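You operate a simulated robot arm through the tools that you are given. There is no shell and no other tool. Be economical: measure what you need, move in short steps, check, and stop when the job is done.

You are at the controls of a simulated two-armed robot. One attempt, no reset.

## Task
Turn the depth stop to 4 mm. Then put the white probe holder on the filter with the red band. Then put the fine rim stone on the top of the corner table. Then put the coarse rail stone on the top of the calibration bench. Then open the green bench drawer, take the fine bench stone on the drip top of the probe unit and put it away in the inside of the green bench drawer, then shut the drawer. Then close the probe unit door. Then take the oil brush and leave it on the filter with the blue band. Then put the orange shoe marked lap on the top of the calibration bench. Then put the red grease brush on the upper board of the cradle wall shelf. Then fetch the green marker block and set it on top of the grey tall reference block. Keep to this order. Set down upright: white probe holder, fine rim stone, coarse rail stone, fine bench stone, green marker block.

The check looks at the end state, three seconds after you hand in, the way a careful person would. Anything else that was tipped, shoved, dropped, spilled or broken makes it a failure.

## Robot
Two 7-joint arms with two-finger parallel grippers on one trunk, on a base that drives. Base frame: it is fixed to the floor where the robot stands at the start and does not move with it; the origin is under the middle of the robot, x ahead of it, y to its left, z up; the surface under the hand at the start is at about z = 920. Readings come in mm, rad, newtons and seconds.
The left shoulder is at the start at [20, 138, 1550], the right one opposite. With the tool pointing down near the work surface each hand reaches from about 100 to 300 mm from the robot's upright axis, wherever it stands, measured 20 degrees to its own side. Places, roughly: coarse rail stone [-750, 1000, 750]; depth stop [500, 0, 1300]; filter with the blue band (17x12x2 cm) [-5100, -2700, 900]; filter with the red band (17x12x2 cm) [-400, -2700, 900]; fine bench stone [-3750, -1000, 1000]; fine rim stone [750, 500, 1000]; green bench drawer [-900, -3800, 600]; green marker block [-1750, -4000, 750]; inside of the green bench drawer [-800, -3800, 600]; oil brush (8x4x5 cm) [-3500, -2800, 900]; orange shoe marked lap [-2250, -3750, 750]; probe unit door [-3200, -800, 400]; red grease brush (8x4x5 cm) [-2100, -3800, 800]; tall reference block [-1500, -4000, 1000]; top of the calibration bench [-700, -3500, 900]; top of the corner table [1600, 2800, 900]; upper board of the cradle wall shelf (22x62 cm) [-2300, -3980, 1360]; white probe holder (10x6x7 cm) [400, -200, 900]. Payload 1.57 kg a hand.
Tool frame (each hand has its own): the origin (TCP) lies between the finger pads and is the grasp point; the fingertips stand 30 mm ahead of it; z points along the fingers, y is the line along which they close. Largest opening 80 mm; finger width 17, thickness 12; the body of the gripper, 40 by 82 mm, starts 80 mm behind the TCP.
Orientation is that of the tool frame in the base frame, as a unit quaternion [w, x, y, z]. With the fingers straight down and closing along the base's y, the tool's x points along the base's -x, its y along +y and its z along -z.

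## Interface
- The arms move only by the tool drive_tool. It takes "left_motion", "right_motion" or both (then of equal length, played together; a hand with none holds still); each is a list of rows, each a list of 6 numbers: the shift along the tool's x, y, z in units of 400 mm (1.0 is 400 mm), then the turn, a rotation vector about the tool's x, y, z in units of 90 degrees (1.0 is 90 degrees). In form: [[x, y, z, ax, ay, az], ...]. A call has 1 to 12 rows; each row is the pose to reach, as a shift and turn from the pose commanded when the call began, along the tool's axes at that moment. "left_jaw" and "right_jaw" are, for a hand that has rows, the finger opening in m, from 0 to 0.08, set as the call begins (left out, the last holds). A call with a number of a shift or a turn outside -1 to 1 is refused whole. Rows are played at 5 a second. More than 50 mm and 0.15 rad between two rows, or a gripper value outside its range, and nothing of the call is played. A pose out of reach is approached as far as the arm can. The call stops where the force on the tool passes 40 N (or 10 N more than at its start, if that is more) or the arm is blocked; 0.2 s more then pass. The fingers move at their own pace (about 45 mm/s each) and stop on an object; they squeeze with about 31 N. The grip force told is the motor's: it shows also when the fingers shut on nothing. Time passes only in rows, and 0.2 s behind the last, so rows that repeat a pose let the fingers close. It gives the time, the measured TCP pose, the force on the tool (base axes), the opening and the grip force at its end, in the units of the frame above (readings bear some noise), with the torque about the TCP (base axes, N m) and any sound that the robot's microphone picked up.
- Cameras (640 x 400 px; columns grow to the right, rows downward): "scene" is now at [190.3, 4.9, 1444.2]; the picture's right is [0.06, -1.00, 0.00], its down [-0.47, -0.03, -0.88] and it looks along [0.88, 0.06, -0.47] (base axes); focal length 214 px, centre (320, 200). "left" rides on the left gripper at [72, 7, -122] in its tool frame; the picture's right is [-0.09, 1.00, 0.00], its down [-0.84, -0.08, -0.54] and it looks along [-0.54, -0.05, 0.84] (tool axes); focal length 238 px, centre (320, 200). "right" rides on the right gripper at [72, -7, -122] in its tool frame; the picture's right is [0.09, 1.00, 0.00], its down [-0.84, 0.08, -0.54] and it looks along [-0.54, 0.05, 0.84] (tool axes); focal length 238 px, centre (320, 200). There is no depth. A picture from a camera that has moved, and an enlarged one, comes with that camera's place and axes in the base frame and with its lens.
- camera(camera): a new picture of that camera. No time passes.
- slide_trunk(by): slides the trunk up (or, below 0, down) by that many mm; the arms and the scene camera ride with it, the base frame stays. It gives what a move gives, with no picture.
- base_move(legs): drives the robot by 1 to 6 legs, each [ahead, left, turn to the left] in mm, mm and rad, along the robot's own axes; the way and the turn of a leg run together, so that a leg with both is an arc; at most 1500 mm and 3.142 rad a leg. The arms and the cameras ride along, it lands a little off, and it stops where it bumps. It gives what a move gives.
- head_to(pan, tilt): turns the head with the scene camera to pan (to the left, within 1.047 rad either way) and tilt (down, from -0.506 to 1.204), counted from straight ahead of the robot. It gives what a move gives.
- close_up(camera, box): a new picture of the part [left, top, right, bottom] of that camera's present view, enlarged. No time passes.
- job_done(): hands the job in; it is judged then, once.

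Go step by step. Nothing tells you exact positions but the pictures and the camera data: compare them with the known pose of the tool, close in by small moves and look again before you grip or let go. The budget is 525 turns and 298 pictures, counting those below and the enlarged ones. Unless the task says otherwise, let go and move clear before handing in, and close with one line.

The tools are called after "Call:" by a JSON object that holds its "method" and its "body". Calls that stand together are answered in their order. drive_tool: Moves the arms, as the interface text tells. Its arguments: {"type":"object","properties":{"left_motion":{"type":"array"},"left_jaw":{"type":"number"},"right_motion":{"type":"array"},"right_jaw":{"type":"number"}},"required":[]} The other tools are called the same way: slide_trunk (by) slides the trunk up or down; base_move (legs) drives the base; head_to (pan, tilt) turns the head that bears the scene camera; camera (camera) takes a picture; close_up (camera, box) takes an enlarged picture of a part of a camera's view; job_done () hands the job in.

At the start:

```text
time_s: 0.0
left_tcp_pos: [317.2, 222.5, 1424.8]
left_tcp_rot: [-0.11, -0.003, 0.994, 0.006]
left_ft_force: [0.8, -0.2, -0.5]
left_wrist_torque: [0.01, 0.03, 0.0]
left_width: 80.0
left_grasp_force: 0.1
right_tcp_pos: [328.9, -94.5, 1444.8]
right_tcp_rot: [-0.047, 0.0, 0.999, -0.004]
right_ft_force: [-1.0, -0.4, -0.1]
right_wrist_torque: [0.0, 0.01, 0.01]
right_width: 80.1
right_grasp_force: 0.1
trunk travel left (down, up): [-925.0, 315.0]
robot x, y, heading: [2.4, 1.9, 0.003]
head pan, tilt: [0.063, 0.49]
```

scene: 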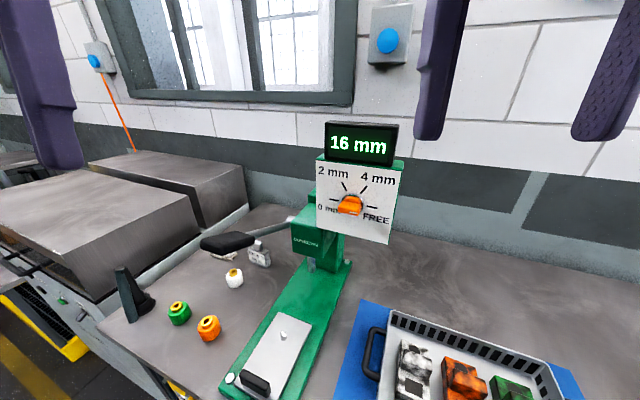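
right: 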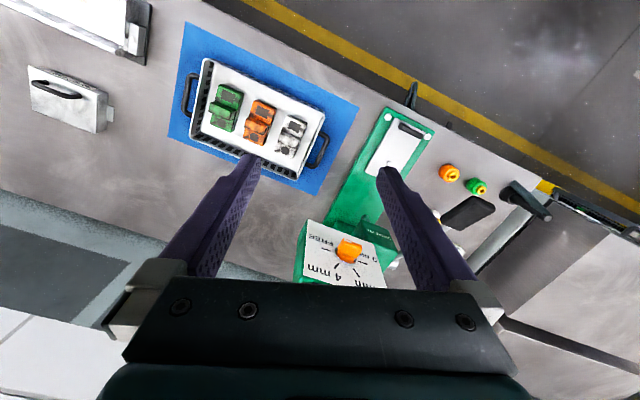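
left: 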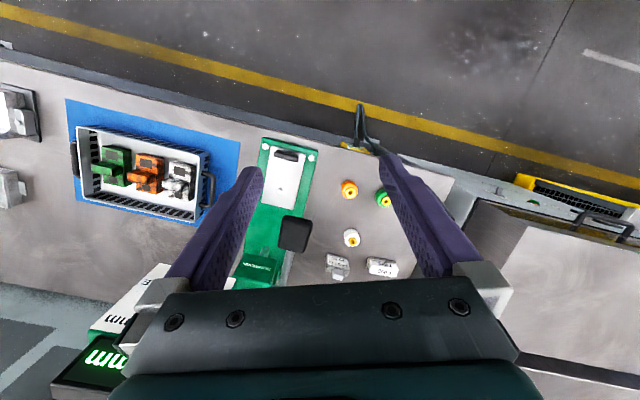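

I see the depth stop dial ahead with an orange knob and a display reading 16 mm. I'll look closer at it first.

Call:
{"method": "close_up", "body": {"camera": "scene", "box": [290, 110, 420, 270]}}

Call:
{"method": "close_up", "body": {"camera": "right", "box": [270, 180, 430, 290]}}

```text
2.50 times, centred on (355, 190) of scene
camera zoom: at [190.3, 4.9, 1444.2], right [0.06, -1.0, 0.0], down [-0.47, -0.03, -0.88], along [0.88, 0.06, -0.47], focal length 536 px, centre (232, 225)
```

zoom: 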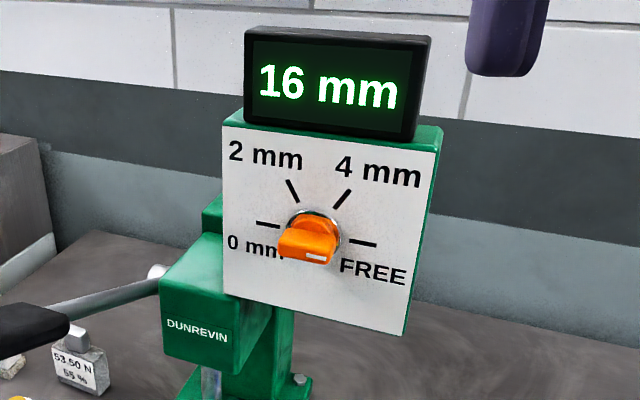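

```text
3.64 times, centred on (350, 235) of right
camera zoom: at [267.6, -100.4, 1571.2], right [-0.09, 1.0, 0.0], down [0.88, 0.08, 0.46], along [0.46, 0.04, -0.89], focal length 867 px, centre (211, 73)
```

zoom: 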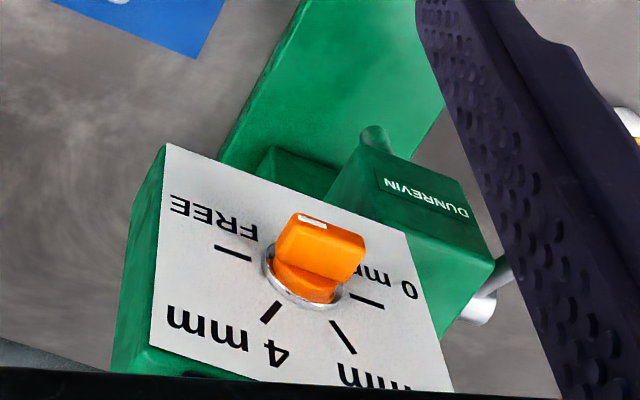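

The knob's base is near (534, -32, 1260) and the panel is vertical, with its normal about (-0.94, 0.34, 0). It points at FREE. The left arm lines up best, so I'll tilt the left hand forward first.

Call:
{"method": "drive_tool", "body": {"left_motion": [[-0.018, -0.0136, 0.019, 0, -0.0909, 0], [-0.036, -0.027, 0.038, 0, -0.1818, 0], [-0.055, -0.041, 0.057, 0, -0.2727, 0], [-0.073, -0.054, 0.076, 0, -0.3636, 0], [-0.091, -0.068, 0.095, 0, -0.4545, 0], [-0.109, -0.082, 0.114, 0, -0.5454, 0], [-0.127, -0.095, 0.134, 0, -0.6363, 0], [-0.145, -0.109, 0.153, 0, -0.7272, 0], [-0.164, -0.123, 0.172, 0, -0.8181, 0], [-0.182, -0.136, 0.191, 0, -0.909, 0], [-0.2, -0.15, 0.21, 0, -1.0, 0]], "left_jaw": 0.06}}

```text
time_s: 2.4
left_tcp_pos: [376.7, 165.4, 1324.0]
left_tcp_rot: [0.626, 0.002, 0.78, 0.006]
left_ft_force: [0.2, 0.3, 1.1]
left_wrist_torque: [0.03, 0.02, 0.0]
left_width: 60.1
left_grasp_force: 0.2
left hand out of reach, approached as far as the arm can: row 8
right_tcp_pos: [326.4, -93.6, 1443.2]
right_tcp_rot: [-0.047, 0.0, 0.999, -0.004]
right_ft_force: [0.3, 0.0, -0.6]
right_wrist_torque: [-0.02, -0.02, -0.01]
right_width: 79.9
right_grasp_force: 0.0
trunk travel left (down, up): [-925.0, 315.0]
robot x, y, heading: [-1.2, 1.6, -0.0]
head pan, tilt: [0.063, 0.49]
```

The left hand now points forward. Next I roll it 90° and move it to a standoff in front of the knob.

Call:
{"method": "drive_tool", "body": {"left_motion": [[0.011, -0.032, 0.01, 0.005, -0.023, 0.0825], [0.023, -0.064, 0.02, 0.01, -0.046, 0.165], [0.034, -0.096, 0.031, 0.015, -0.069, 0.2475], [0.046, -0.128, 0.041, 0.02, -0.092, 0.33], [0.057, -0.16, 0.051, 0.026, -0.115, 0.4125], [0.068, -0.192, 0.061, 0.031, -0.138, 0.495], [0.08, -0.225, 0.071, 0.036, -0.16, 0.5775], [0.091, -0.257, 0.082, 0.041, -0.183, 0.66], [0.103, -0.289, 0.092, 0.046, -0.206, 0.7425], [0.114, -0.321, 0.102, 0.051, -0.229, 0.825], [0.126, -0.353, 0.112, 0.056, -0.252, 0.9075], [0.137, -0.385, 0.1225, 0.0615, -0.275, 0.99]]}}

Call:
{"method": "camera", "body": {"camera": "left"}}

Call:
{"method": "close_up", "body": {"camera": "scene", "box": [260, 100, 440, 280]}}

```text
time_s: 5.0
left_tcp_pos: [416.0, 10.9, 1260.0]
left_tcp_rot: [0.578, 0.573, 0.416, 0.406]
left_ft_force: [0.8, 0.2, -0.4]
left_wrist_torque: [0.01, -0.03, -0.02]
left_width: 60.0
left_grasp_force: 0.0
right_tcp_pos: [327.4, -93.8, 1444.3]
right_tcp_rot: [-0.048, -0.001, 0.999, -0.005]
right_ft_force: [-0.3, -0.4, 0.5]
right_wrist_torque: [0.02, 0.01, 0.01]
right_width: 80.1
right_grasp_force: 0.1
trunk travel left (down, up): [-925.0, 315.0]
robot x, y, heading: [0.3, 0.6, -0.003]
head pan, tilt: [0.063, 0.49]
```

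```text
292 pictures are left
camera left: at [323.0, 120.7, 1266.2], right [-0.02, -0.07, 1.0], down [-0.78, -0.62, -0.06], along [0.62, -0.78, -0.04], focal length 238 px, centre (320, 200)
```

left: 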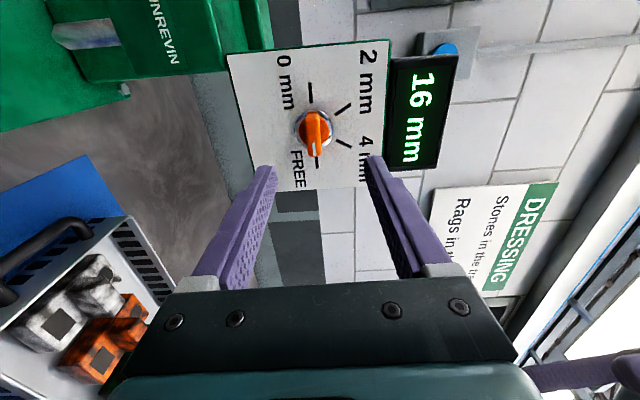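

```text
2.22 times, centred on (350, 190) of scene
camera zoom: at [190.3, 4.9, 1444.2], right [0.06, -1.0, 0.0], down [-0.47, -0.03, -0.88], along [0.88, 0.06, -0.47], focal length 477 px, centre (253, 222)
```

zoom: 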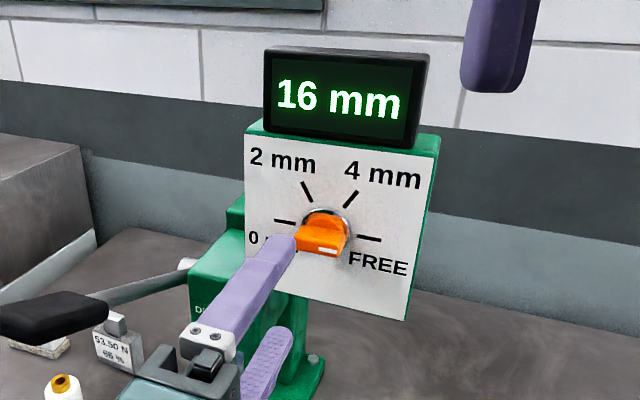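

Call:
{"method": "close_up", "body": {"camera": "left", "box": [230, 50, 390, 190]}}

```text
2.86 times, centred on (310, 120) of left
camera zoom: at [323.0, 120.7, 1266.2], right [-0.02, -0.07, 1.0], down [-0.78, -0.62, -0.06], along [0.62, -0.78, -0.04], focal length 681 px, centre (349, 429)
```

zoom: 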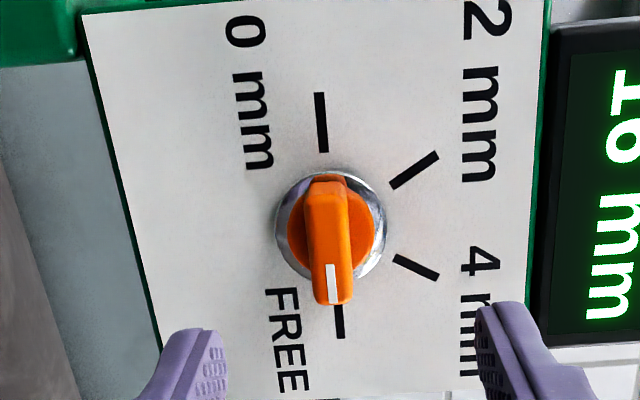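

The knob is about 7 mm below the tool axis and 2 mm to its side. I'll correct for that and advance.

Call:
{"method": "drive_tool", "body": {"left_motion": [[0.005, -0.018, 0.0, 0, 0, 0], [0.005, -0.018, 0.05, 0, 0, 0], [0.005, -0.018, 0.1, 0, 0, 0], [0.005, -0.018, 0.15, 0, 0, 0], [0.005, -0.018, 0.19, 0, 0, 0]]}}

Call:
{"method": "camera", "body": {"camera": "left"}}

```text
time_s: 6.2
left_tcp_pos: [486.2, -11.8, 1252.0]
left_tcp_rot: [0.578, 0.572, 0.418, 0.405]
left_ft_force: [-0.4, -0.7, -0.2]
left_wrist_torque: [-0.02, -0.02, 0.0]
left_width: 59.8
left_grasp_force: 0.1
right_tcp_pos: [327.6, -94.7, 1442.7]
right_tcp_rot: [-0.048, 0.0, 0.999, -0.005]
right_ft_force: [0.4, -0.1, 0.5]
right_wrist_torque: [0.01, -0.01, 0.01]
right_width: 80.0
right_grasp_force: 0.0
trunk travel left (down, up): [-925.0, 315.0]
robot x, y, heading: [1.8, -1.2, -0.001]
head pan, tilt: [0.063, 0.49]
```

```text
289 pictures are left
camera left: at [393.6, 97.3, 1258.5], right [-0.02, -0.07, 1.0], down [-0.78, -0.62, -0.06], along [0.62, -0.78, -0.04], focal length 238 px, centre (320, 200)
```

left: 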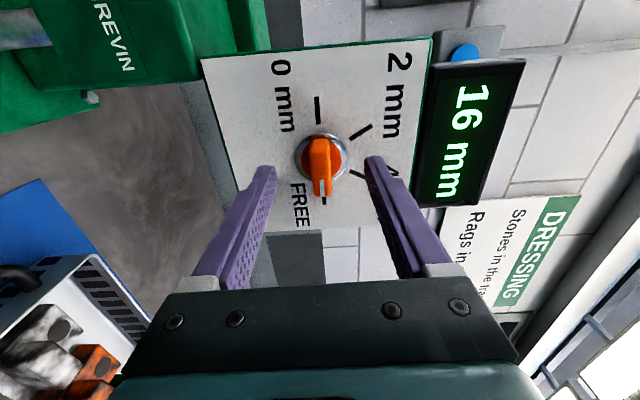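

Call:
{"method": "drive_tool", "body": {"left_motion": [[-0.01, 0, 0.025, 0, 0, 0], [-0.01, 0, 0.05, 0, 0, 0]]}}

Call:
{"method": "close_up", "body": {"camera": "left", "box": [210, 80, 430, 230]}}

Call:
{"method": "close_up", "body": {"camera": "right", "box": [250, 180, 450, 290]}}

```text
time_s: 6.8
left_tcp_pos: [502.7, -21.6, 1250.8]
left_tcp_rot: [0.578, 0.573, 0.417, 0.404]
left_ft_force: [-0.4, 0.6, -0.4]
left_wrist_torque: [0.05, -0.02, 0.0]
left_width: 60.1
left_grasp_force: 0.0
right_tcp_pos: [328.1, -94.5, 1442.8]
right_tcp_rot: [-0.047, 0.0, 0.999, -0.004]
right_ft_force: [-0.1, 0.8, 0.8]
right_wrist_torque: [0.02, -0.03, 0.01]
right_width: 79.8
right_grasp_force: 0.0
trunk travel left (down, up): [-925.0, 315.0]
robot x, y, heading: [3.2, 1.7, 0.003]
head pan, tilt: [0.063, 0.49]
```

```text
2.67 times, centred on (320, 155) of left
camera zoom: at [410.1, 87.0, 1258.9], right [-0.02, -0.07, 1.0], down [-0.78, -0.62, -0.06], along [0.62, -0.78, -0.04], focal length 636 px, centre (320, 320)
```

zoom: 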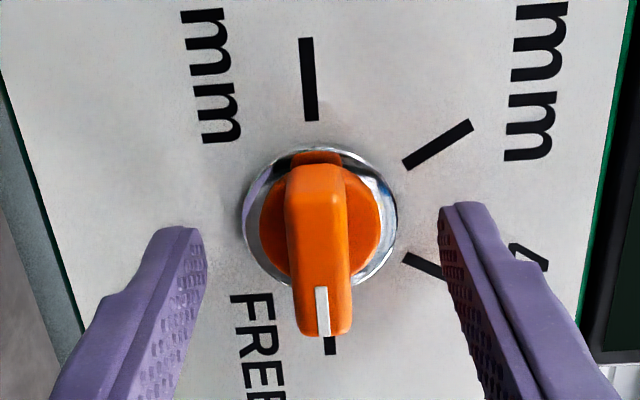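

```text
3.20 times, centred on (350, 235) of right
camera zoom: at [267.6, -100.4, 1570.8], right [-0.09, 1.0, 0.0], down [0.88, 0.08, 0.46], along [0.46, 0.04, -0.89], focal length 763 px, centre (224, 88)
```

zoom: 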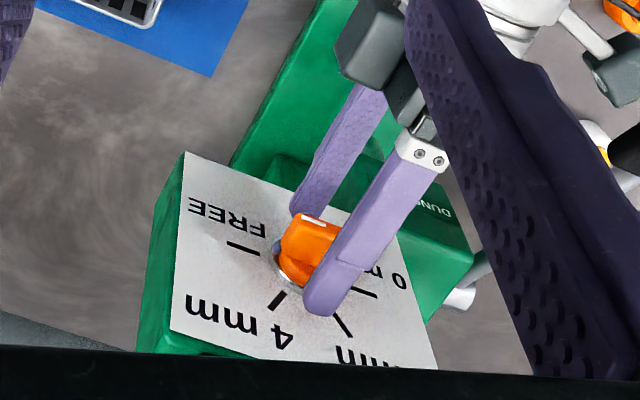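

Aligned. I advance 10 mm more and close on the bar.

Call:
{"method": "drive_tool", "body": {"left_motion": [[0, 0, 0.015, 0, 0, 0], [0, 0, 0.027, 0, 0, 0]]}}

Call:
{"method": "drive_tool", "body": {"left_motion": [[0, 0, 0, 0, 0, 0], [0, 0, 0, 0, 0, 0], [0, 0, 0, 0, 0, 0], [0, 0, 0, 0, 0, 0]], "left_jaw": 0.0}}

Call:
{"method": "close_up", "body": {"camera": "left", "box": [210, 80, 430, 230]}}

```text
time_s: 7.4
left_tcp_pos: [510.2, -24.6, 1250.3]
left_tcp_rot: [0.577, 0.574, 0.417, 0.404]
left_ft_force: [-36.7, 11.4, 6.5]
left_wrist_torque: [-0.41, -1.61, -0.07]
left_width: 65.8
left_grasp_force: 2.8
right_tcp_pos: [326.5, -95.0, 1442.0]
right_tcp_rot: [-0.049, 0.0, 0.999, -0.004]
right_ft_force: [-0.6, 0.7, -0.5]
right_wrist_torque: [0.0, -0.02, 0.05]
right_width: 79.9
right_grasp_force: 0.0
trunk travel left (down, up): [-925.0, 315.0]
robot x, y, heading: [-3.0, -0.9, 0.0]
head pan, tilt: [0.063, 0.49]
```

```text
time_s: 7.8
left_tcp_pos: [510.6, -25.9, 1249.9]
left_tcp_rot: [0.579, 0.571, 0.416, 0.406]
left_ft_force: [-34.9, 12.6, 7.0]
left_wrist_torque: [-0.18, -0.48, -0.31]
left_width: 39.6
left_grasp_force: 4.3
right_tcp_pos: [325.3, -92.9, 1443.0]
right_tcp_rot: [-0.049, 0.001, 0.999, -0.004]
right_ft_force: [0.5, -0.2, 0.0]
right_wrist_torque: [0.04, -0.01, 0.0]
right_width: 80.2
right_grasp_force: 0.0
trunk travel left (down, up): [-925.0, 315.0]
robot x, y, heading: [-2.9, -3.3, 0.004]
head pan, tilt: [0.063, 0.49]
stopped in row 1 (left hand): the force on the tool passed its limit at 53 N (the readings are from after the stop); the commanded pose is now the measured one
```

```text
2.67 times, centred on (320, 155) of left
camera zoom: at [417.0, 84.0, 1257.4], right [-0.02, -0.07, 1.0], down [-0.78, -0.62, -0.06], along [0.62, -0.78, -0.04], focal length 636 px, centre (320, 320)
```

zoom: 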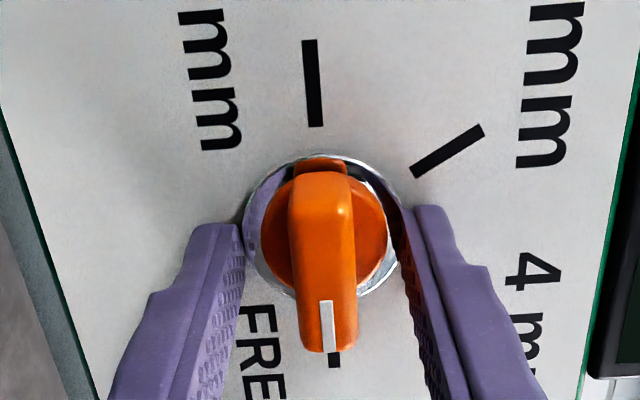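

The tips are touching the panel and the collar. I back off 10 mm, then close on the bar itself.

Call:
{"method": "drive_tool", "body": {"left_motion": [[0, 0, -0.012, 0, 0, 0], [0, 0, -0.025, 0, 0, 0]], "left_jaw": 0.05}}

Call:
{"method": "drive_tool", "body": {"left_motion": [[0, 0, 0, 0, 0, 0], [0, 0, 0, 0, 0, 0], [0, 0, 0, 0, 0, 0], [0, 0, 0, 0, 0, 0]], "left_jaw": 0.0}}

Call:
{"method": "close_up", "body": {"camera": "left", "box": [210, 80, 430, 230]}}

```text
time_s: 8.4
left_tcp_pos: [504.2, -20.0, 1251.1]
left_tcp_rot: [0.579, 0.572, 0.416, 0.406]
left_ft_force: [0.2, 0.1, 0.4]
left_wrist_torque: [0.0, 0.01, 0.01]
left_width: 50.0
left_grasp_force: 0.1
right_tcp_pos: [327.1, -93.9, 1442.9]
right_tcp_rot: [-0.048, 0.0, 0.999, -0.004]
right_ft_force: [-0.1, 0.1, -0.4]
right_wrist_torque: [0.02, 0.0, 0.01]
right_width: 79.8
right_grasp_force: 0.0
trunk travel left (down, up): [-925.0, 315.0]
robot x, y, heading: [1.9, 3.3, -0.0]
head pan, tilt: [0.063, 0.49]
```

```text
time_s: 9.4
left_tcp_pos: [503.6, -20.9, 1252.3]
left_tcp_rot: [0.58, 0.571, 0.415, 0.407]
left_ft_force: [-2.0, 1.7, 4.6]
left_wrist_torque: [-0.05, -0.12, 0.07]
left_width: 29.8
left_grasp_force: 39.5
right_tcp_pos: [326.2, -93.8, 1444.0]
right_tcp_rot: [-0.048, 0.0, 0.999, -0.004]
right_ft_force: [-0.4, -0.1, -0.4]
right_wrist_torque: [0.03, 0.0, 0.02]
right_width: 80.0
right_grasp_force: 0.1
trunk travel left (down, up): [-925.0, 315.0]
robot x, y, heading: [-1.3, 1.9, 0.006]
head pan, tilt: [0.063, 0.49]
```

```text
2.67 times, centred on (320, 155) of left
camera zoom: at [410.5, 88.5, 1258.2], right [-0.03, -0.07, 1.0], down [-0.78, -0.62, -0.06], along [0.62, -0.78, -0.04], focal length 636 px, centre (320, 320)
```

zoom: 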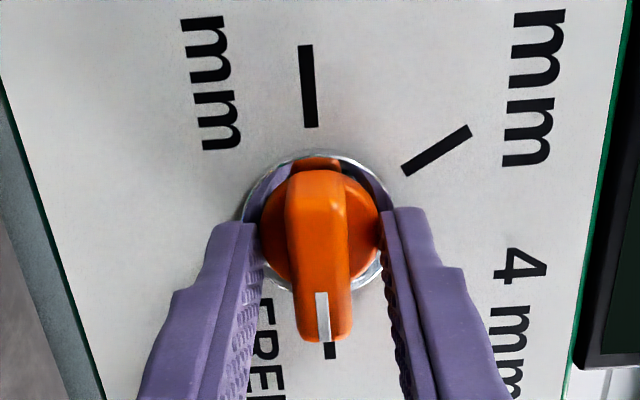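

The fingers hold the round skirt. I back off another 9 mm to grip the bar.

Call:
{"method": "drive_tool", "body": {"left_motion": [[0, 0, 0, 0, 0, 0], [0, 0, -0.012, 0, 0, 0], [0, 0, -0.024, 0, 0, 0]], "left_jaw": 0.045}}

Call:
{"method": "drive_tool", "body": {"left_motion": [[0, 0, 0, 0, 0, 0], [0, 0, 0, 0, 0, 0], [0, 0, 0, 0, 0, 0], [0, 0, 0, 0, 0, 0]], "left_jaw": 0.0}}

Call:
{"method": "close_up", "body": {"camera": "left", "box": [210, 80, 430, 230]}}

```text
time_s: 10.2
left_tcp_pos: [494.4, -19.0, 1251.9]
left_tcp_rot: [0.579, 0.571, 0.416, 0.407]
left_ft_force: [-0.5, -0.8, -0.1]
left_wrist_torque: [0.02, 0.0, -0.02]
left_width: 45.0
left_grasp_force: 0.2
right_tcp_pos: [327.1, -94.3, 1443.9]
right_tcp_rot: [-0.048, 0.0, 0.999, -0.005]
right_ft_force: [0.0, -0.4, 0.5]
right_wrist_torque: [0.02, 0.0, 0.0]
right_width: 80.0
right_grasp_force: 0.1
trunk travel left (down, up): [-925.0, 315.0]
robot x, y, heading: [-0.6, -0.7, -0.006]
head pan, tilt: [0.063, 0.49]
```

```text
time_s: 11.2
left_tcp_pos: [493.7, -17.3, 1252.6]
left_tcp_rot: [0.58, 0.571, 0.416, 0.406]
left_ft_force: [0.2, 0.9, 0.6]
left_wrist_torque: [0.04, 0.1, 0.0]
left_width: 13.7
left_grasp_force: 30.0
right_tcp_pos: [327.6, -95.2, 1444.5]
right_tcp_rot: [-0.047, 0.0, 0.999, -0.004]
right_ft_force: [-0.1, 0.2, -0.6]
right_wrist_torque: [-0.04, -0.03, -0.02]
right_width: 80.0
right_grasp_force: 0.1
trunk travel left (down, up): [-925.0, 315.0]
robot x, y, heading: [-0.9, -0.4, 0.003]
head pan, tilt: [0.063, 0.49]
```

```text
2.67 times, centred on (320, 155) of left
camera zoom: at [401.0, 90.2, 1258.5], right [-0.03, -0.07, 1.0], down [-0.78, -0.62, -0.06], along [0.62, -0.78, -0.04], focal length 636 px, centre (320, 320)
```

zoom: 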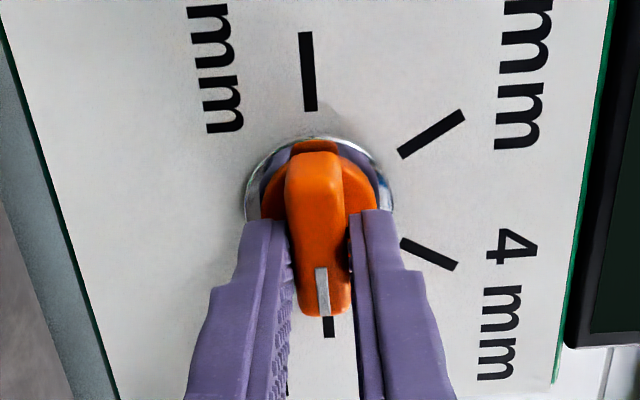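

Bar gripped at 13.7 mm. Now I turn it -60° about the tool's z axis, toward 4 mm.

Call:
{"method": "drive_tool", "body": {"left_motion": [[0, 0, 0, 0, 0, -0.083], [0, 0, 0, 0, 0, -0.167], [0, 0, 0, 0, 0, -0.25], [0, 0, 0, 0, 0, -0.333], [0, 0, 0, 0, 0, -0.417], [0, 0, 0, 0, 0, -0.5], [0, 0, 0, 0, 0, -0.583], [0, 0, 0, 0, 0, -0.667]]}}

Call:
{"method": "camera", "body": {"camera": "left"}}

Call:
{"method": "camera", "body": {"camera": "scene"}}

```text
time_s: 13.0
left_tcp_pos: [495.2, -18.2, 1253.7]
left_tcp_rot: [0.706, 0.285, 0.645, 0.063]
left_ft_force: [-20.9, 14.8, 23.7]
left_wrist_torque: [-0.08, -0.31, -0.14]
left_width: 13.9
left_grasp_force: 30.6
right_tcp_pos: [327.1, -93.0, 1442.7]
right_tcp_rot: [-0.048, -0.001, 0.999, -0.004]
right_ft_force: [-0.1, -0.6, -0.8]
right_wrist_torque: [0.0, 0.01, 0.01]
right_width: 80.1
right_grasp_force: 0.0
trunk travel left (down, up): [-925.0, 315.0]
robot x, y, heading: [-1.6, -3.5, -0.001]
head pan, tilt: [0.063, 0.49]
```

```text
283 pictures are left
camera left: at [391.9, 61.0, 1194.3], right [0.26, 0.78, 0.56], down [-0.67, -0.27, 0.69], along [0.7, -0.56, 0.45], focal length 238 px, centre (320, 200)
```

left: 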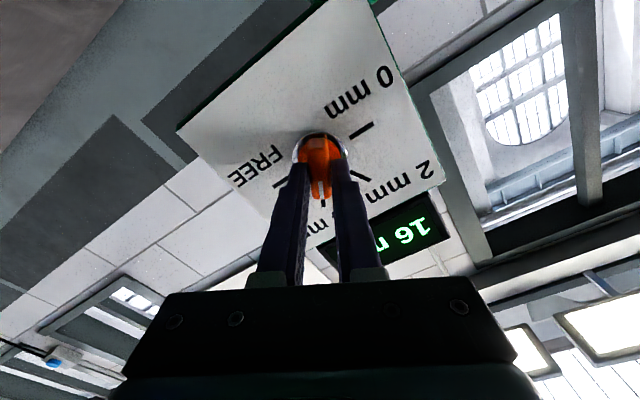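

```text
282 pictures are left
camera scene: at [189.5, 6.2, 1444.3], right [0.06, -1.0, 0.0], down [-0.47, -0.03, -0.88], along [0.88, 0.06, -0.47], focal length 214 px, centre (320, 200)
```

scene: 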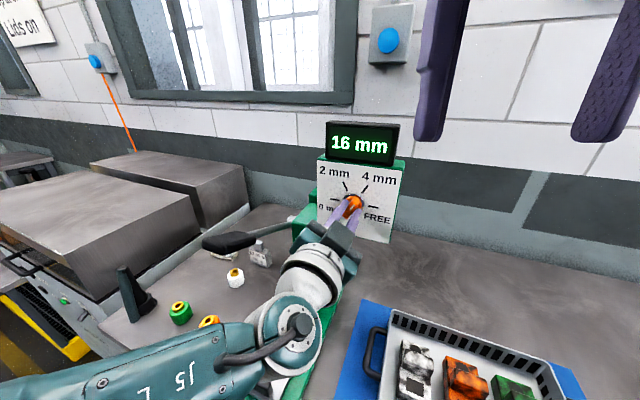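

Call:
{"method": "close_up", "body": {"camera": "left", "box": [250, 120, 390, 230]}}

Call:
{"method": "close_up", "body": {"camera": "scene", "box": [300, 110, 410, 250]}}

```text
3.64 times, centred on (320, 175) of left
camera zoom: at [391.9, 61.0, 1194.3], right [0.26, 0.78, 0.56], down [-0.67, -0.27, 0.69], along [0.7, -0.56, 0.45], focal length 867 px, centre (320, 291)
```

zoom: 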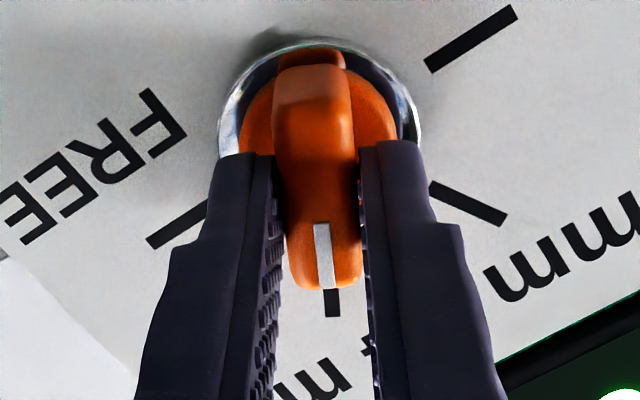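

```text
2.86 times, centred on (355, 180) of scene
camera zoom: at [189.5, 6.2, 1444.3], right [0.06, -1.0, 0.0], down [-0.47, -0.03, -0.88], along [0.88, 0.06, -0.47], focal length 613 px, centre (220, 257)
```

zoom: 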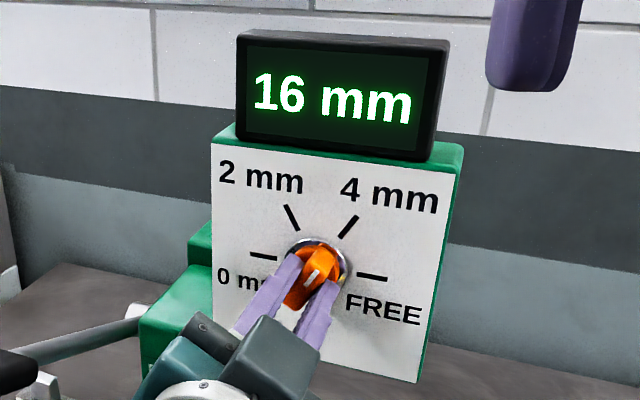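

The mark is on the 4 mm tick. Releasing and backing away.

Call:
{"method": "drive_tool", "body": {"left_motion": [[0, 0, 0, 0, 0, 0], [0, 0, 0, 0, 0, 0], [0, 0, -0.04, 0, 0, 0], [0, 0, -0.12, 0, 0, 0], [0, 0, -0.22, 0, 0, 0]], "left_jaw": 0.05}}

Call:
{"method": "close_up", "body": {"camera": "left", "box": [230, 50, 410, 190]}}

Call:
{"method": "camera", "body": {"camera": "scene"}}

```text
time_s: 14.2
left_tcp_pos: [412.3, 7.7, 1252.4]
left_tcp_rot: [0.705, 0.286, 0.646, 0.063]
left_ft_force: [0.2, 0.1, 0.1]
left_wrist_torque: [0.04, 0.03, -0.01]
left_width: 49.9
left_grasp_force: 0.0
right_tcp_pos: [326.1, -93.2, 1443.7]
right_tcp_rot: [-0.047, 0.0, 0.999, -0.003]
right_ft_force: [0.2, -0.1, 0.1]
right_wrist_torque: [0.02, -0.03, 0.01]
right_width: 80.0
right_grasp_force: 0.1
trunk travel left (down, up): [-925.0, 315.0]
robot x, y, heading: [3.7, -1.0, -0.003]
head pan, tilt: [0.063, 0.49]
```

```text
2.86 times, centred on (320, 120) of left
camera zoom: at [309.6, 87.8, 1194.5], right [0.27, 0.78, 0.56], down [-0.67, -0.27, 0.69], along [0.7, -0.56, 0.45], focal length 681 px, centre (320, 429)
```

zoom: 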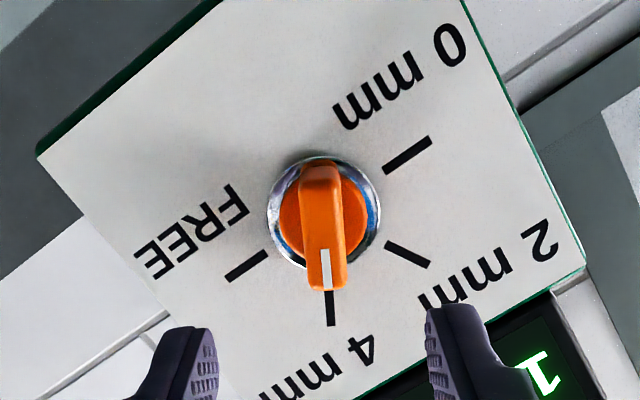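

```text
278 pictures are left
camera scene: at [189.8, 5.1, 1444.2], right [0.06, -1.0, 0.0], down [-0.47, -0.03, -0.88], along [0.88, 0.06, -0.47], focal length 214 px, centre (320, 200)
```

scene: 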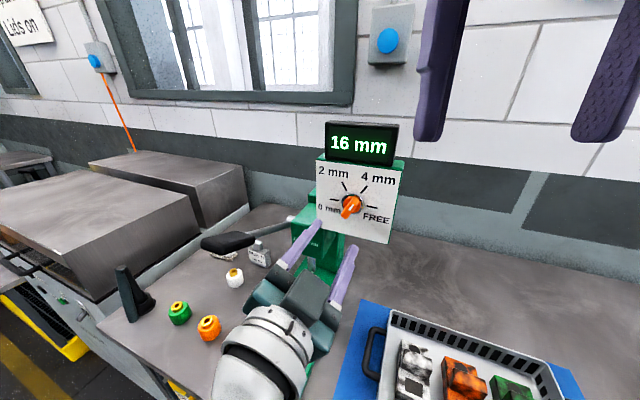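

The depth stop is set to 4 mm. Now I fold the left hand back to tool-down.

Call:
{"method": "drive_tool", "body": {"left_motion": [[-0.01, 0.056, -0.015, 0.01, 0.0825, -0.0296], [-0.02, 0.111, -0.03, 0.02, 0.165, -0.0593], [-0.03, 0.167, -0.045, 0.03, 0.2475, -0.0889], [-0.04, 0.223, -0.06, 0.04, 0.33, -0.1186], [-0.05, 0.279, -0.075, 0.05, 0.4125, -0.148], [-0.06, 0.334, -0.09, 0.06, 0.495, -0.178], [-0.07, 0.39, -0.105, 0.0705, 0.5775, -0.2075]], "left_jaw": 0.08}}

Call:
{"method": "drive_tool", "body": {"left_motion": [[0, 0, 0, 0.01, 0.0825, -0.0296], [0, 0, 0, 0.02, 0.165, -0.0593], [0, 0, 0, 0.03, 0.2475, -0.0889], [0, 0, 0, 0.04, 0.33, -0.1186], [0, 0, 0, 0.05, 0.4125, -0.148], [0, 0, 0, 0.06, 0.495, -0.178], [0, 0, 0, 0.0705, 0.5775, -0.2075]]}}

Call:
{"method": "head_to", "body": {"pan": -0.5, "tilt": 0.9}}

Call:
{"method": "camera", "body": {"camera": "scene"}}

Call:
{"method": "camera", "body": {"camera": "right"}}

```text
time_s: 15.8
left_tcp_pos: [409.7, 139.9, 1352.1]
left_tcp_rot: [0.336, 0.163, 0.927, 0.036]
left_ft_force: [0.3, -0.8, 0.1]
left_wrist_torque: [0.03, 0.0, -0.02]
left_width: 79.7
left_grasp_force: 0.0
right_tcp_pos: [327.3, -94.7, 1444.9]
right_tcp_rot: [-0.047, -0.001, 0.999, -0.003]
right_ft_force: [0.5, -0.1, 0.2]
right_wrist_torque: [0.02, -0.03, 0.01]
right_width: 79.7
right_grasp_force: 0.0
trunk travel left (down, up): [-925.0, 315.0]
robot x, y, heading: [-1.2, -6.3, -0.0]
head pan, tilt: [0.063, 0.49]
```

```text
time_s: 17.4
left_tcp_pos: [411.8, 138.2, 1353.1]
left_tcp_rot: [-0.111, 0.001, 0.994, -0.001]
left_ft_force: [-0.4, -0.5, -0.3]
left_wrist_torque: [-0.01, -0.04, -0.02]
left_width: 79.7
left_grasp_force: 0.0
right_tcp_pos: [325.7, -95.2, 1443.5]
right_tcp_rot: [-0.048, 0.0, 0.999, -0.005]
right_ft_force: [0.4, 0.3, -0.9]
right_wrist_torque: [0.0, 0.04, 0.04]
right_width: 80.4
right_grasp_force: 0.1
trunk travel left (down, up): [-925.0, 315.0]
robot x, y, heading: [0.8, 0.6, -0.002]
head pan, tilt: [0.063, 0.49]
```

```text
time_s: 18.4
left_tcp_pos: [412.0, 139.1, 1351.7]
left_tcp_rot: [-0.11, 0.003, 0.994, 0.0]
left_ft_force: [0.9, 0.1, 0.2]
left_wrist_torque: [0.0, -0.02, 0.0]
left_width: 80.2
left_grasp_force: 0.1
right_tcp_pos: [327.3, -92.8, 1443.3]
right_tcp_rot: [-0.048, 0.0, 0.999, -0.004]
right_ft_force: [0.2, -0.3, 0.0]
right_wrist_torque: [0.01, 0.0, 0.02]
right_width: 79.8
right_grasp_force: 0.1
trunk travel left (down, up): [-925.0, 315.0]
robot x, y, heading: [1.7, -1.8, 0.003]
head pan, tilt: [-0.499, 0.901]
```

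```text
277 pictures are left
camera scene: at [165.1, -36.7, 1409.6], right [-0.48, -0.88, 0.0], down [-0.69, 0.37, -0.62], along [0.55, -0.3, -0.78], focal length 214 px, centre (320, 200)
```

scene: 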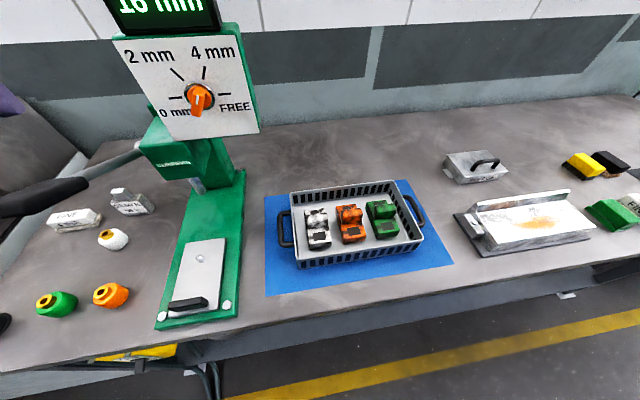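

```text
276 pictures are left
camera right: at [267.1, -100.1, 1570.7], right [-0.09, 1.0, 0.0], down [0.88, 0.08, 0.46], along [0.46, 0.04, -0.89], focal length 238 px, centre (320, 200)
```

right: 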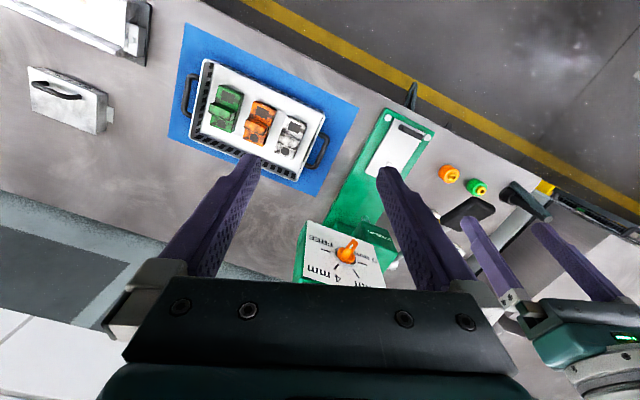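

Call:
{"method": "close_up", "body": {"camera": "scene", "box": [260, 170, 440, 290]}}

Call:
{"method": "close_up", "body": {"camera": "right", "box": [170, 50, 350, 190]}}

```text
3.33 times, centred on (350, 230) of scene
camera zoom: at [165.1, -36.7, 1409.6], right [-0.48, -0.88, 0.0], down [-0.69, 0.37, -0.62], along [0.55, -0.3, -0.78], focal length 715 px, centre (220, 100)
```

zoom: 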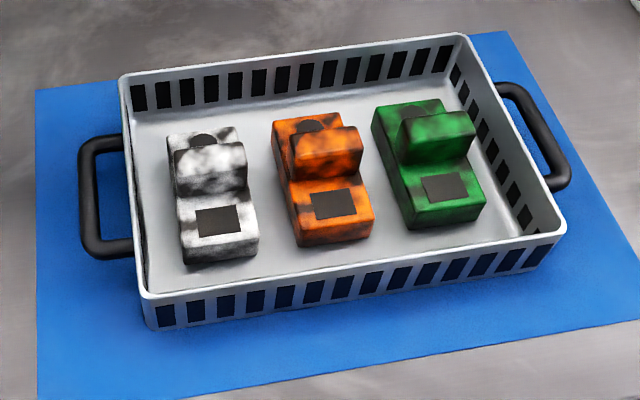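

```text
2.86 times, centred on (260, 120) of right
camera zoom: at [267.1, -100.1, 1570.7], right [-0.09, 1.0, 0.0], down [0.88, 0.08, 0.46], along [0.46, 0.04, -0.89], focal length 681 px, centre (491, 429)
```

zoom: 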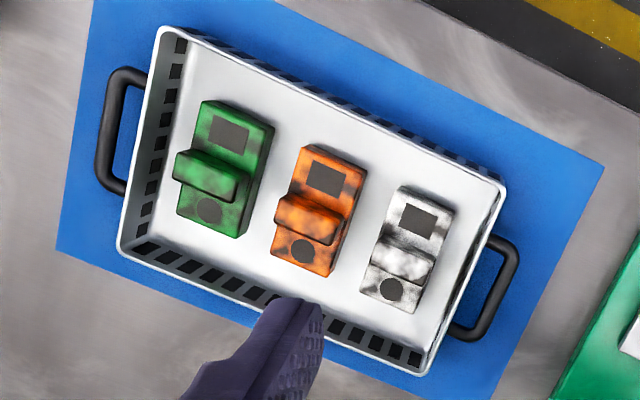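

The white holder sits in the crate with its ridge top near (412, -164, 1001) and its long axis yawed about -20°. I'll pull the left hand back, lower the trunk for reach, then turn the right hand to close across the ridge.

Call:
{"method": "drive_tool", "body": {"left_motion": [[0.077, 0.069, 0.017, 0, 0, 0], [0.155, 0.138, 0.035, 0, 0, 0], [0.232, 0.2075, 0.052, 0, 0, 0]]}}

Call:
{"method": "slide_trunk", "body": {"by": -220}}

```text
time_s: 19.2
left_tcp_pos: [316.9, 224.0, 1354.7]
left_tcp_rot: [-0.11, 0.001, 0.994, 0.0]
left_ft_force: [0.0, -0.1, 0.4]
left_wrist_torque: [-0.02, 0.02, -0.01]
left_width: 79.8
left_grasp_force: 0.1
right_tcp_pos: [326.7, -95.2, 1444.6]
right_tcp_rot: [-0.047, -0.001, 0.999, -0.004]
right_ft_force: [-0.1, -0.1, -0.1]
right_wrist_torque: [-0.02, -0.01, 0.01]
right_width: 79.8
right_grasp_force: 0.0
trunk travel left (down, up): [-925.0, 315.0]
robot x, y, heading: [-2.2, 3.2, -0.0]
head pan, tilt: [-0.499, 0.901]
```

```text
time_s: 21.5
left_tcp_pos: [317.7, 222.5, 1134.3]
left_tcp_rot: [-0.11, 0.0, 0.994, -0.001]
left_ft_force: [-0.2, 0.9, 0.5]
left_wrist_torque: [-0.01, -0.01, 0.01]
left_width: 80.2
left_grasp_force: 0.1
right_tcp_pos: [326.6, -94.6, 1223.9]
right_tcp_rot: [-0.047, 0.0, 0.999, -0.004]
right_ft_force: [-0.3, -0.2, 0.4]
right_wrist_torque: [0.0, -0.02, -0.02]
right_width: 80.1
right_grasp_force: 0.1
trunk travel left (down, up): [-705.0, 535.0]
robot x, y, heading: [2.4, -0.4, 0.003]
head pan, tilt: [-0.499, 0.901]
```

Call:
{"method": "drive_tool", "body": {"right_motion": [[-0.026, -0.019, 0.0265, 0.0041, -0.0058, -0.0868], [-0.052, -0.038, 0.053, 0.0082, -0.0116, -0.1736], [-0.079, -0.0575, 0.08, 0.0123, -0.0174, -0.2604], [-0.105, -0.077, 0.106, 0.0164, -0.0232, -0.3472], [-0.131, -0.096, 0.133, 0.0204, -0.029, -0.434], [-0.157, -0.115, 0.159, 0.0245, -0.0348, -0.521], [-0.184, -0.134, 0.186, 0.0286, -0.0406, -0.6077], [-0.21, -0.153, 0.212, 0.0327, -0.0464, -0.6945], [-0.236, -0.1725, 0.239, 0.0368, -0.0522, -0.7813]], "right_jaw": 0.07}}

Call:
{"method": "camera", "body": {"camera": "right"}}

Call:
{"method": "camera", "body": {"camera": "scene"}}

```text
time_s: 23.5
left_tcp_pos: [317.0, 224.7, 1134.3]
left_tcp_rot: [-0.11, 0.001, 0.994, 0.0]
left_ft_force: [-0.1, -0.6, 0.2]
left_wrist_torque: [-0.01, 0.0, 0.02]
left_width: 80.0
left_grasp_force: 0.1
right_tcp_pos: [351.1, -152.9, 1134.4]
right_tcp_rot: [0.007, -0.472, 0.879, -0.066]
right_ft_force: [-0.2, 0.1, 0.2]
right_wrist_torque: [0.01, 0.0, 0.02]
right_width: 70.0
right_grasp_force: 0.0
right hand out of reach, approached as far as the arm can: row 6, 7, 8, 9
trunk travel left (down, up): [-705.0, 535.0]
robot x, y, heading: [-0.7, -1.8, 0.002]
head pan, tilt: [-0.499, 0.901]
```

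```text
273 pictures are left
camera right: at [307.6, -202.9, 1258.7], right [-0.88, 0.46, -0.12], down [0.36, 0.8, 0.49], along [0.32, 0.38, -0.87], focal length 238 px, centre (320, 200)
```

right: 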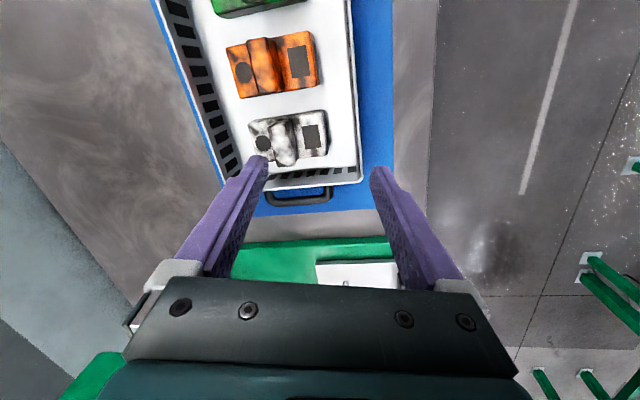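

```text
272 pictures are left
camera scene: at [165.1, -36.7, 1189.5], right [-0.48, -0.88, 0.0], down [-0.69, 0.37, -0.62], along [0.55, -0.3, -0.78], focal length 214 px, centre (320, 200)
```

scene: 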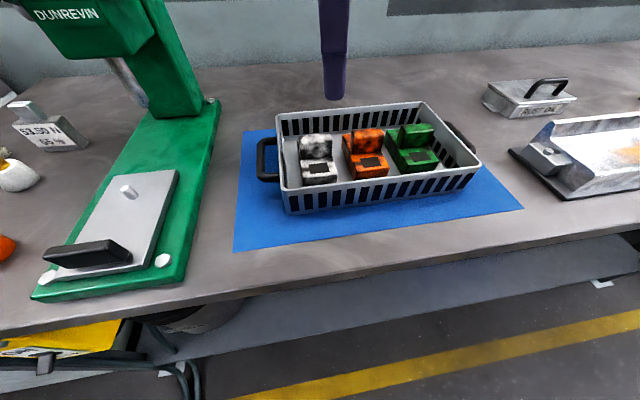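

The bench edge is turned about -19° to the robot, roughly 290 mm ahead, and the holder is out of reach. I'll look down to see how much room the base has.

Call:
{"method": "head_to", "body": {"pan": -0.3, "tilt": 1.2}}

Call:
{"method": "camera", "body": {"camera": "scene"}}

```text
time_s: 24.3
left_tcp_pos: [316.9, 223.7, 1133.7]
left_tcp_rot: [-0.11, 0.001, 0.994, 0.001]
left_ft_force: [-0.8, -0.8, 0.0]
left_wrist_torque: [-0.01, 0.02, -0.01]
left_width: 80.0
left_grasp_force: 0.1
right_tcp_pos: [350.8, -153.1, 1135.4]
right_tcp_rot: [0.007, -0.472, 0.879, -0.066]
right_ft_force: [-0.7, 0.0, -0.4]
right_wrist_torque: [-0.01, 0.0, 0.02]
right_width: 69.9
right_grasp_force: 0.1
trunk travel left (down, up): [-705.0, 535.0]
robot x, y, heading: [1.5, 1.0, 0.005]
head pan, tilt: [-0.3, 1.201]
```

```text
271 pictures are left
camera scene: at [152.2, -17.2, 1169.8], right [-0.3, -0.96, 0.0], down [-0.89, 0.28, -0.36], along [0.35, -0.11, -0.93], focal length 214 px, centre (320, 200)
```

scene: 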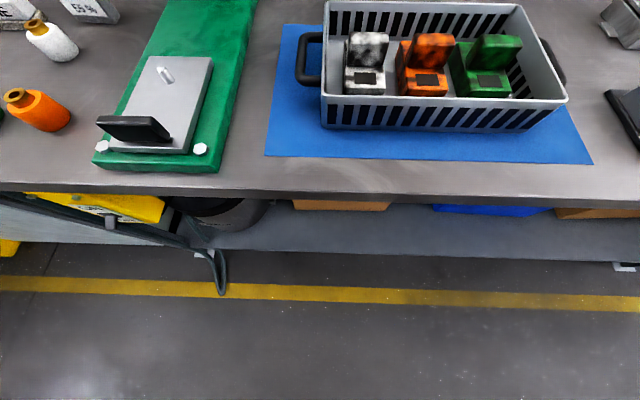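

I'll tuck both hands in closer to the trunk, then drive the base toward the bench.

Call:
{"method": "drive_tool", "body": {"left_motion": [[0.102, 0.025, 0.023, 0, 0, 0], [0.204, 0.05, 0.046, 0, 0, 0], [0.306, 0.075, 0.069, 0, 0, 0], [0.4075, 0.1, 0.092, 0, 0, 0]], "right_motion": [[0.01, 0.038, -0.004, 0, 0, 0], [0.02, 0.076, -0.008, 0, 0, 0], [0.03, 0.114, -0.013, 0, 0, 0], [0.0415, 0.1515, -0.017, 0, 0, 0]]}}

Call:
{"method": "base_move", "body": {"legs": [[75, -34, 0], [74, -34, 0]]}}

Call:
{"method": "head_to", "body": {"pan": -0.4, "tilt": 1.0}}

Call:
{"method": "camera", "body": {"camera": "scene"}}

Call:
{"method": "camera", "body": {"camera": "right"}}

```text
time_s: 25.3
left_tcp_pos: [153.7, 266.4, 1134.1]
left_tcp_rot: [-0.109, 0.002, 0.994, 0.0]
left_ft_force: [0.9, 0.7, 0.5]
left_wrist_torque: [-0.01, 0.04, -0.02]
left_width: 80.3
left_grasp_force: 0.0
left hand out of reach, approached as far as the arm can: row 4
right_tcp_pos: [290.2, -133.6, 1135.9]
right_tcp_rot: [0.007, -0.473, 0.879, -0.066]
right_ft_force: [-0.3, -0.6, -0.1]
right_wrist_torque: [0.0, 0.01, -0.01]
right_width: 69.9
right_grasp_force: 0.0
trunk travel left (down, up): [-705.0, 535.0]
robot x, y, heading: [-1.1, -1.4, 0.004]
head pan, tilt: [-0.3, 1.201]
```

```text
time_s: 27.0
left_tcp_pos: [300.8, 198.4, 1134.3]
left_tcp_rot: [-0.11, -0.001, 0.994, -0.001]
left_ft_force: [-0.5, -0.4, -0.6]
left_wrist_torque: [-0.02, 0.01, -0.02]
left_width: 80.1
left_grasp_force: 0.1
right_tcp_pos: [438.8, -200.6, 1135.8]
right_tcp_rot: [0.007, -0.474, 0.878, -0.065]
right_ft_force: [0.6, -0.6, 0.2]
right_wrist_torque: [0.02, 0.03, -0.02]
right_width: 70.1
right_grasp_force: 0.0
trunk travel left (down, up): [-705.0, 535.0]
robot x, y, heading: [146.2, -67.8, 0.007]
head pan, tilt: [-0.3, 1.201]
```

```text
time_s: 27.8
left_tcp_pos: [300.9, 198.9, 1133.8]
left_tcp_rot: [-0.111, 0.0, 0.994, -0.001]
left_ft_force: [-0.4, 0.7, -0.2]
left_wrist_torque: [0.01, -0.02, 0.04]
left_width: 80.1
left_grasp_force: 0.1
right_tcp_pos: [439.2, -199.9, 1135.9]
right_tcp_rot: [0.007, -0.473, 0.879, -0.065]
right_ft_force: [-1.0, 0.1, 0.6]
right_wrist_torque: [0.01, 0.03, 0.0]
right_width: 70.1
right_grasp_force: 0.1
trunk travel left (down, up): [-705.0, 535.0]
robot x, y, heading: [150.3, -65.8, 0.001]
head pan, tilt: [-0.4, 1.0]
```

```text
270 pictures are left
camera scene: at [310.4, -95.1, 1182.3], right [-0.39, -0.92, 0.0], down [-0.78, 0.33, -0.54], along [0.5, -0.21, -0.84], focal length 214 px, centre (320, 200)
```

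scene: 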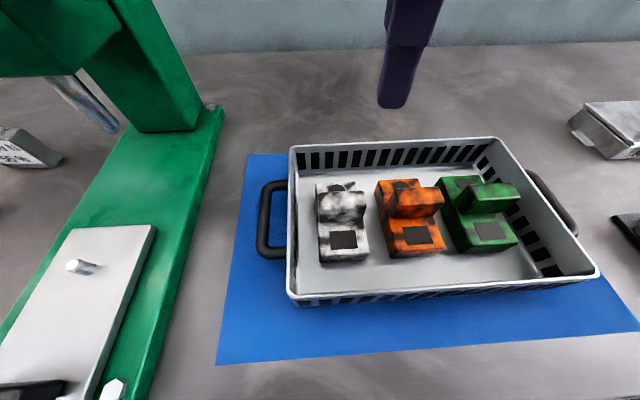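

```text
269 pictures are left
camera right: at [396.0, -251.1, 1259.9], right [-0.88, 0.46, -0.12], down [0.36, 0.8, 0.49], along [0.32, 0.38, -0.87], focal length 238 px, centre (320, 200)
```

right: 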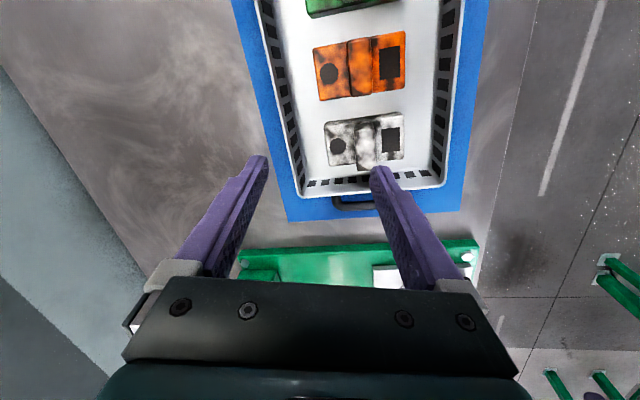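

The base fits under the bench edge. I'll straighten the right hand over the ridge at z = 1060.

Call:
{"method": "drive_tool", "body": {"right_motion": [[-0.015, 0.042, 0.05, -0.025, -0.014, -0.051], [-0.031, 0.083, 0.11, -0.05, -0.028, -0.103], [-0.046, 0.125, 0.174, -0.074, -0.041, -0.154]]}}

Call:
{"method": "camera", "body": {"camera": "right"}}

Call:
{"method": "camera", "body": {"camera": "scene"}}

```text
time_s: 28.6
left_tcp_pos: [299.8, 198.1, 1135.1]
left_tcp_rot: [-0.11, -0.001, 0.994, -0.002]
left_ft_force: [0.2, -0.3, -0.8]
left_wrist_torque: [0.0, 0.01, 0.04]
left_width: 79.9
left_grasp_force: 0.1
right_tcp_pos: [412.5, -166.8, 1059.6]
right_tcp_rot: [-0.001, -0.578, 0.816, 0.002]
right_ft_force: [0.5, -1.3, -0.2]
right_wrist_torque: [0.0, -0.03, -0.01]
right_width: 70.0
right_grasp_force: 0.1
trunk travel left (down, up): [-705.0, 535.0]
robot x, y, heading: [150.1, -65.3, 0.009]
head pan, tilt: [-0.4, 1.0]
```

```text
268 pictures are left
camera right: at [396.1, -235.8, 1179.5], right [-0.97, 0.24, 0.0], down [0.21, 0.82, 0.54], along [0.13, 0.53, -0.84], focal length 238 px, centre (320, 200)
```

right: 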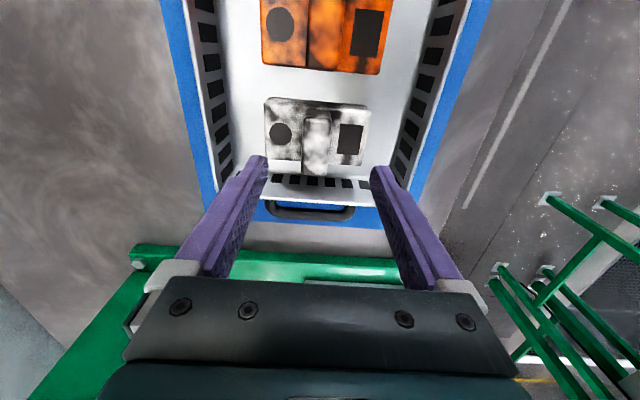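

```text
267 pictures are left
camera scene: at [310.4, -95.1, 1182.3], right [-0.39, -0.92, 0.0], down [-0.78, 0.33, -0.54], along [0.5, -0.21, -0.84], focal length 214 px, centre (320, 200)
```

scene: 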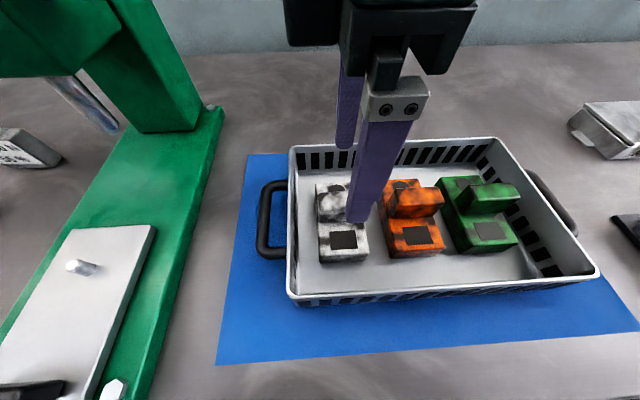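

Call:
{"method": "close_up", "body": {"camera": "right", "box": [230, 80, 410, 200]}}

```text
3.33 times, centred on (320, 140) of right
camera zoom: at [396.1, -235.8, 1179.5], right [-0.97, 0.24, 0.0], down [0.21, 0.82, 0.54], along [0.13, 0.53, -0.84], focal length 794 px, centre (320, 400)
```

zoom: 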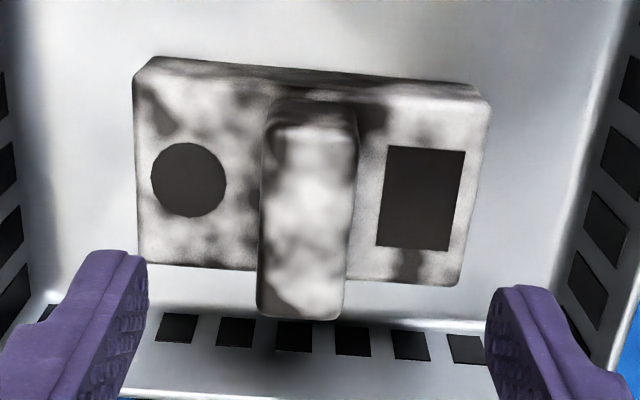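

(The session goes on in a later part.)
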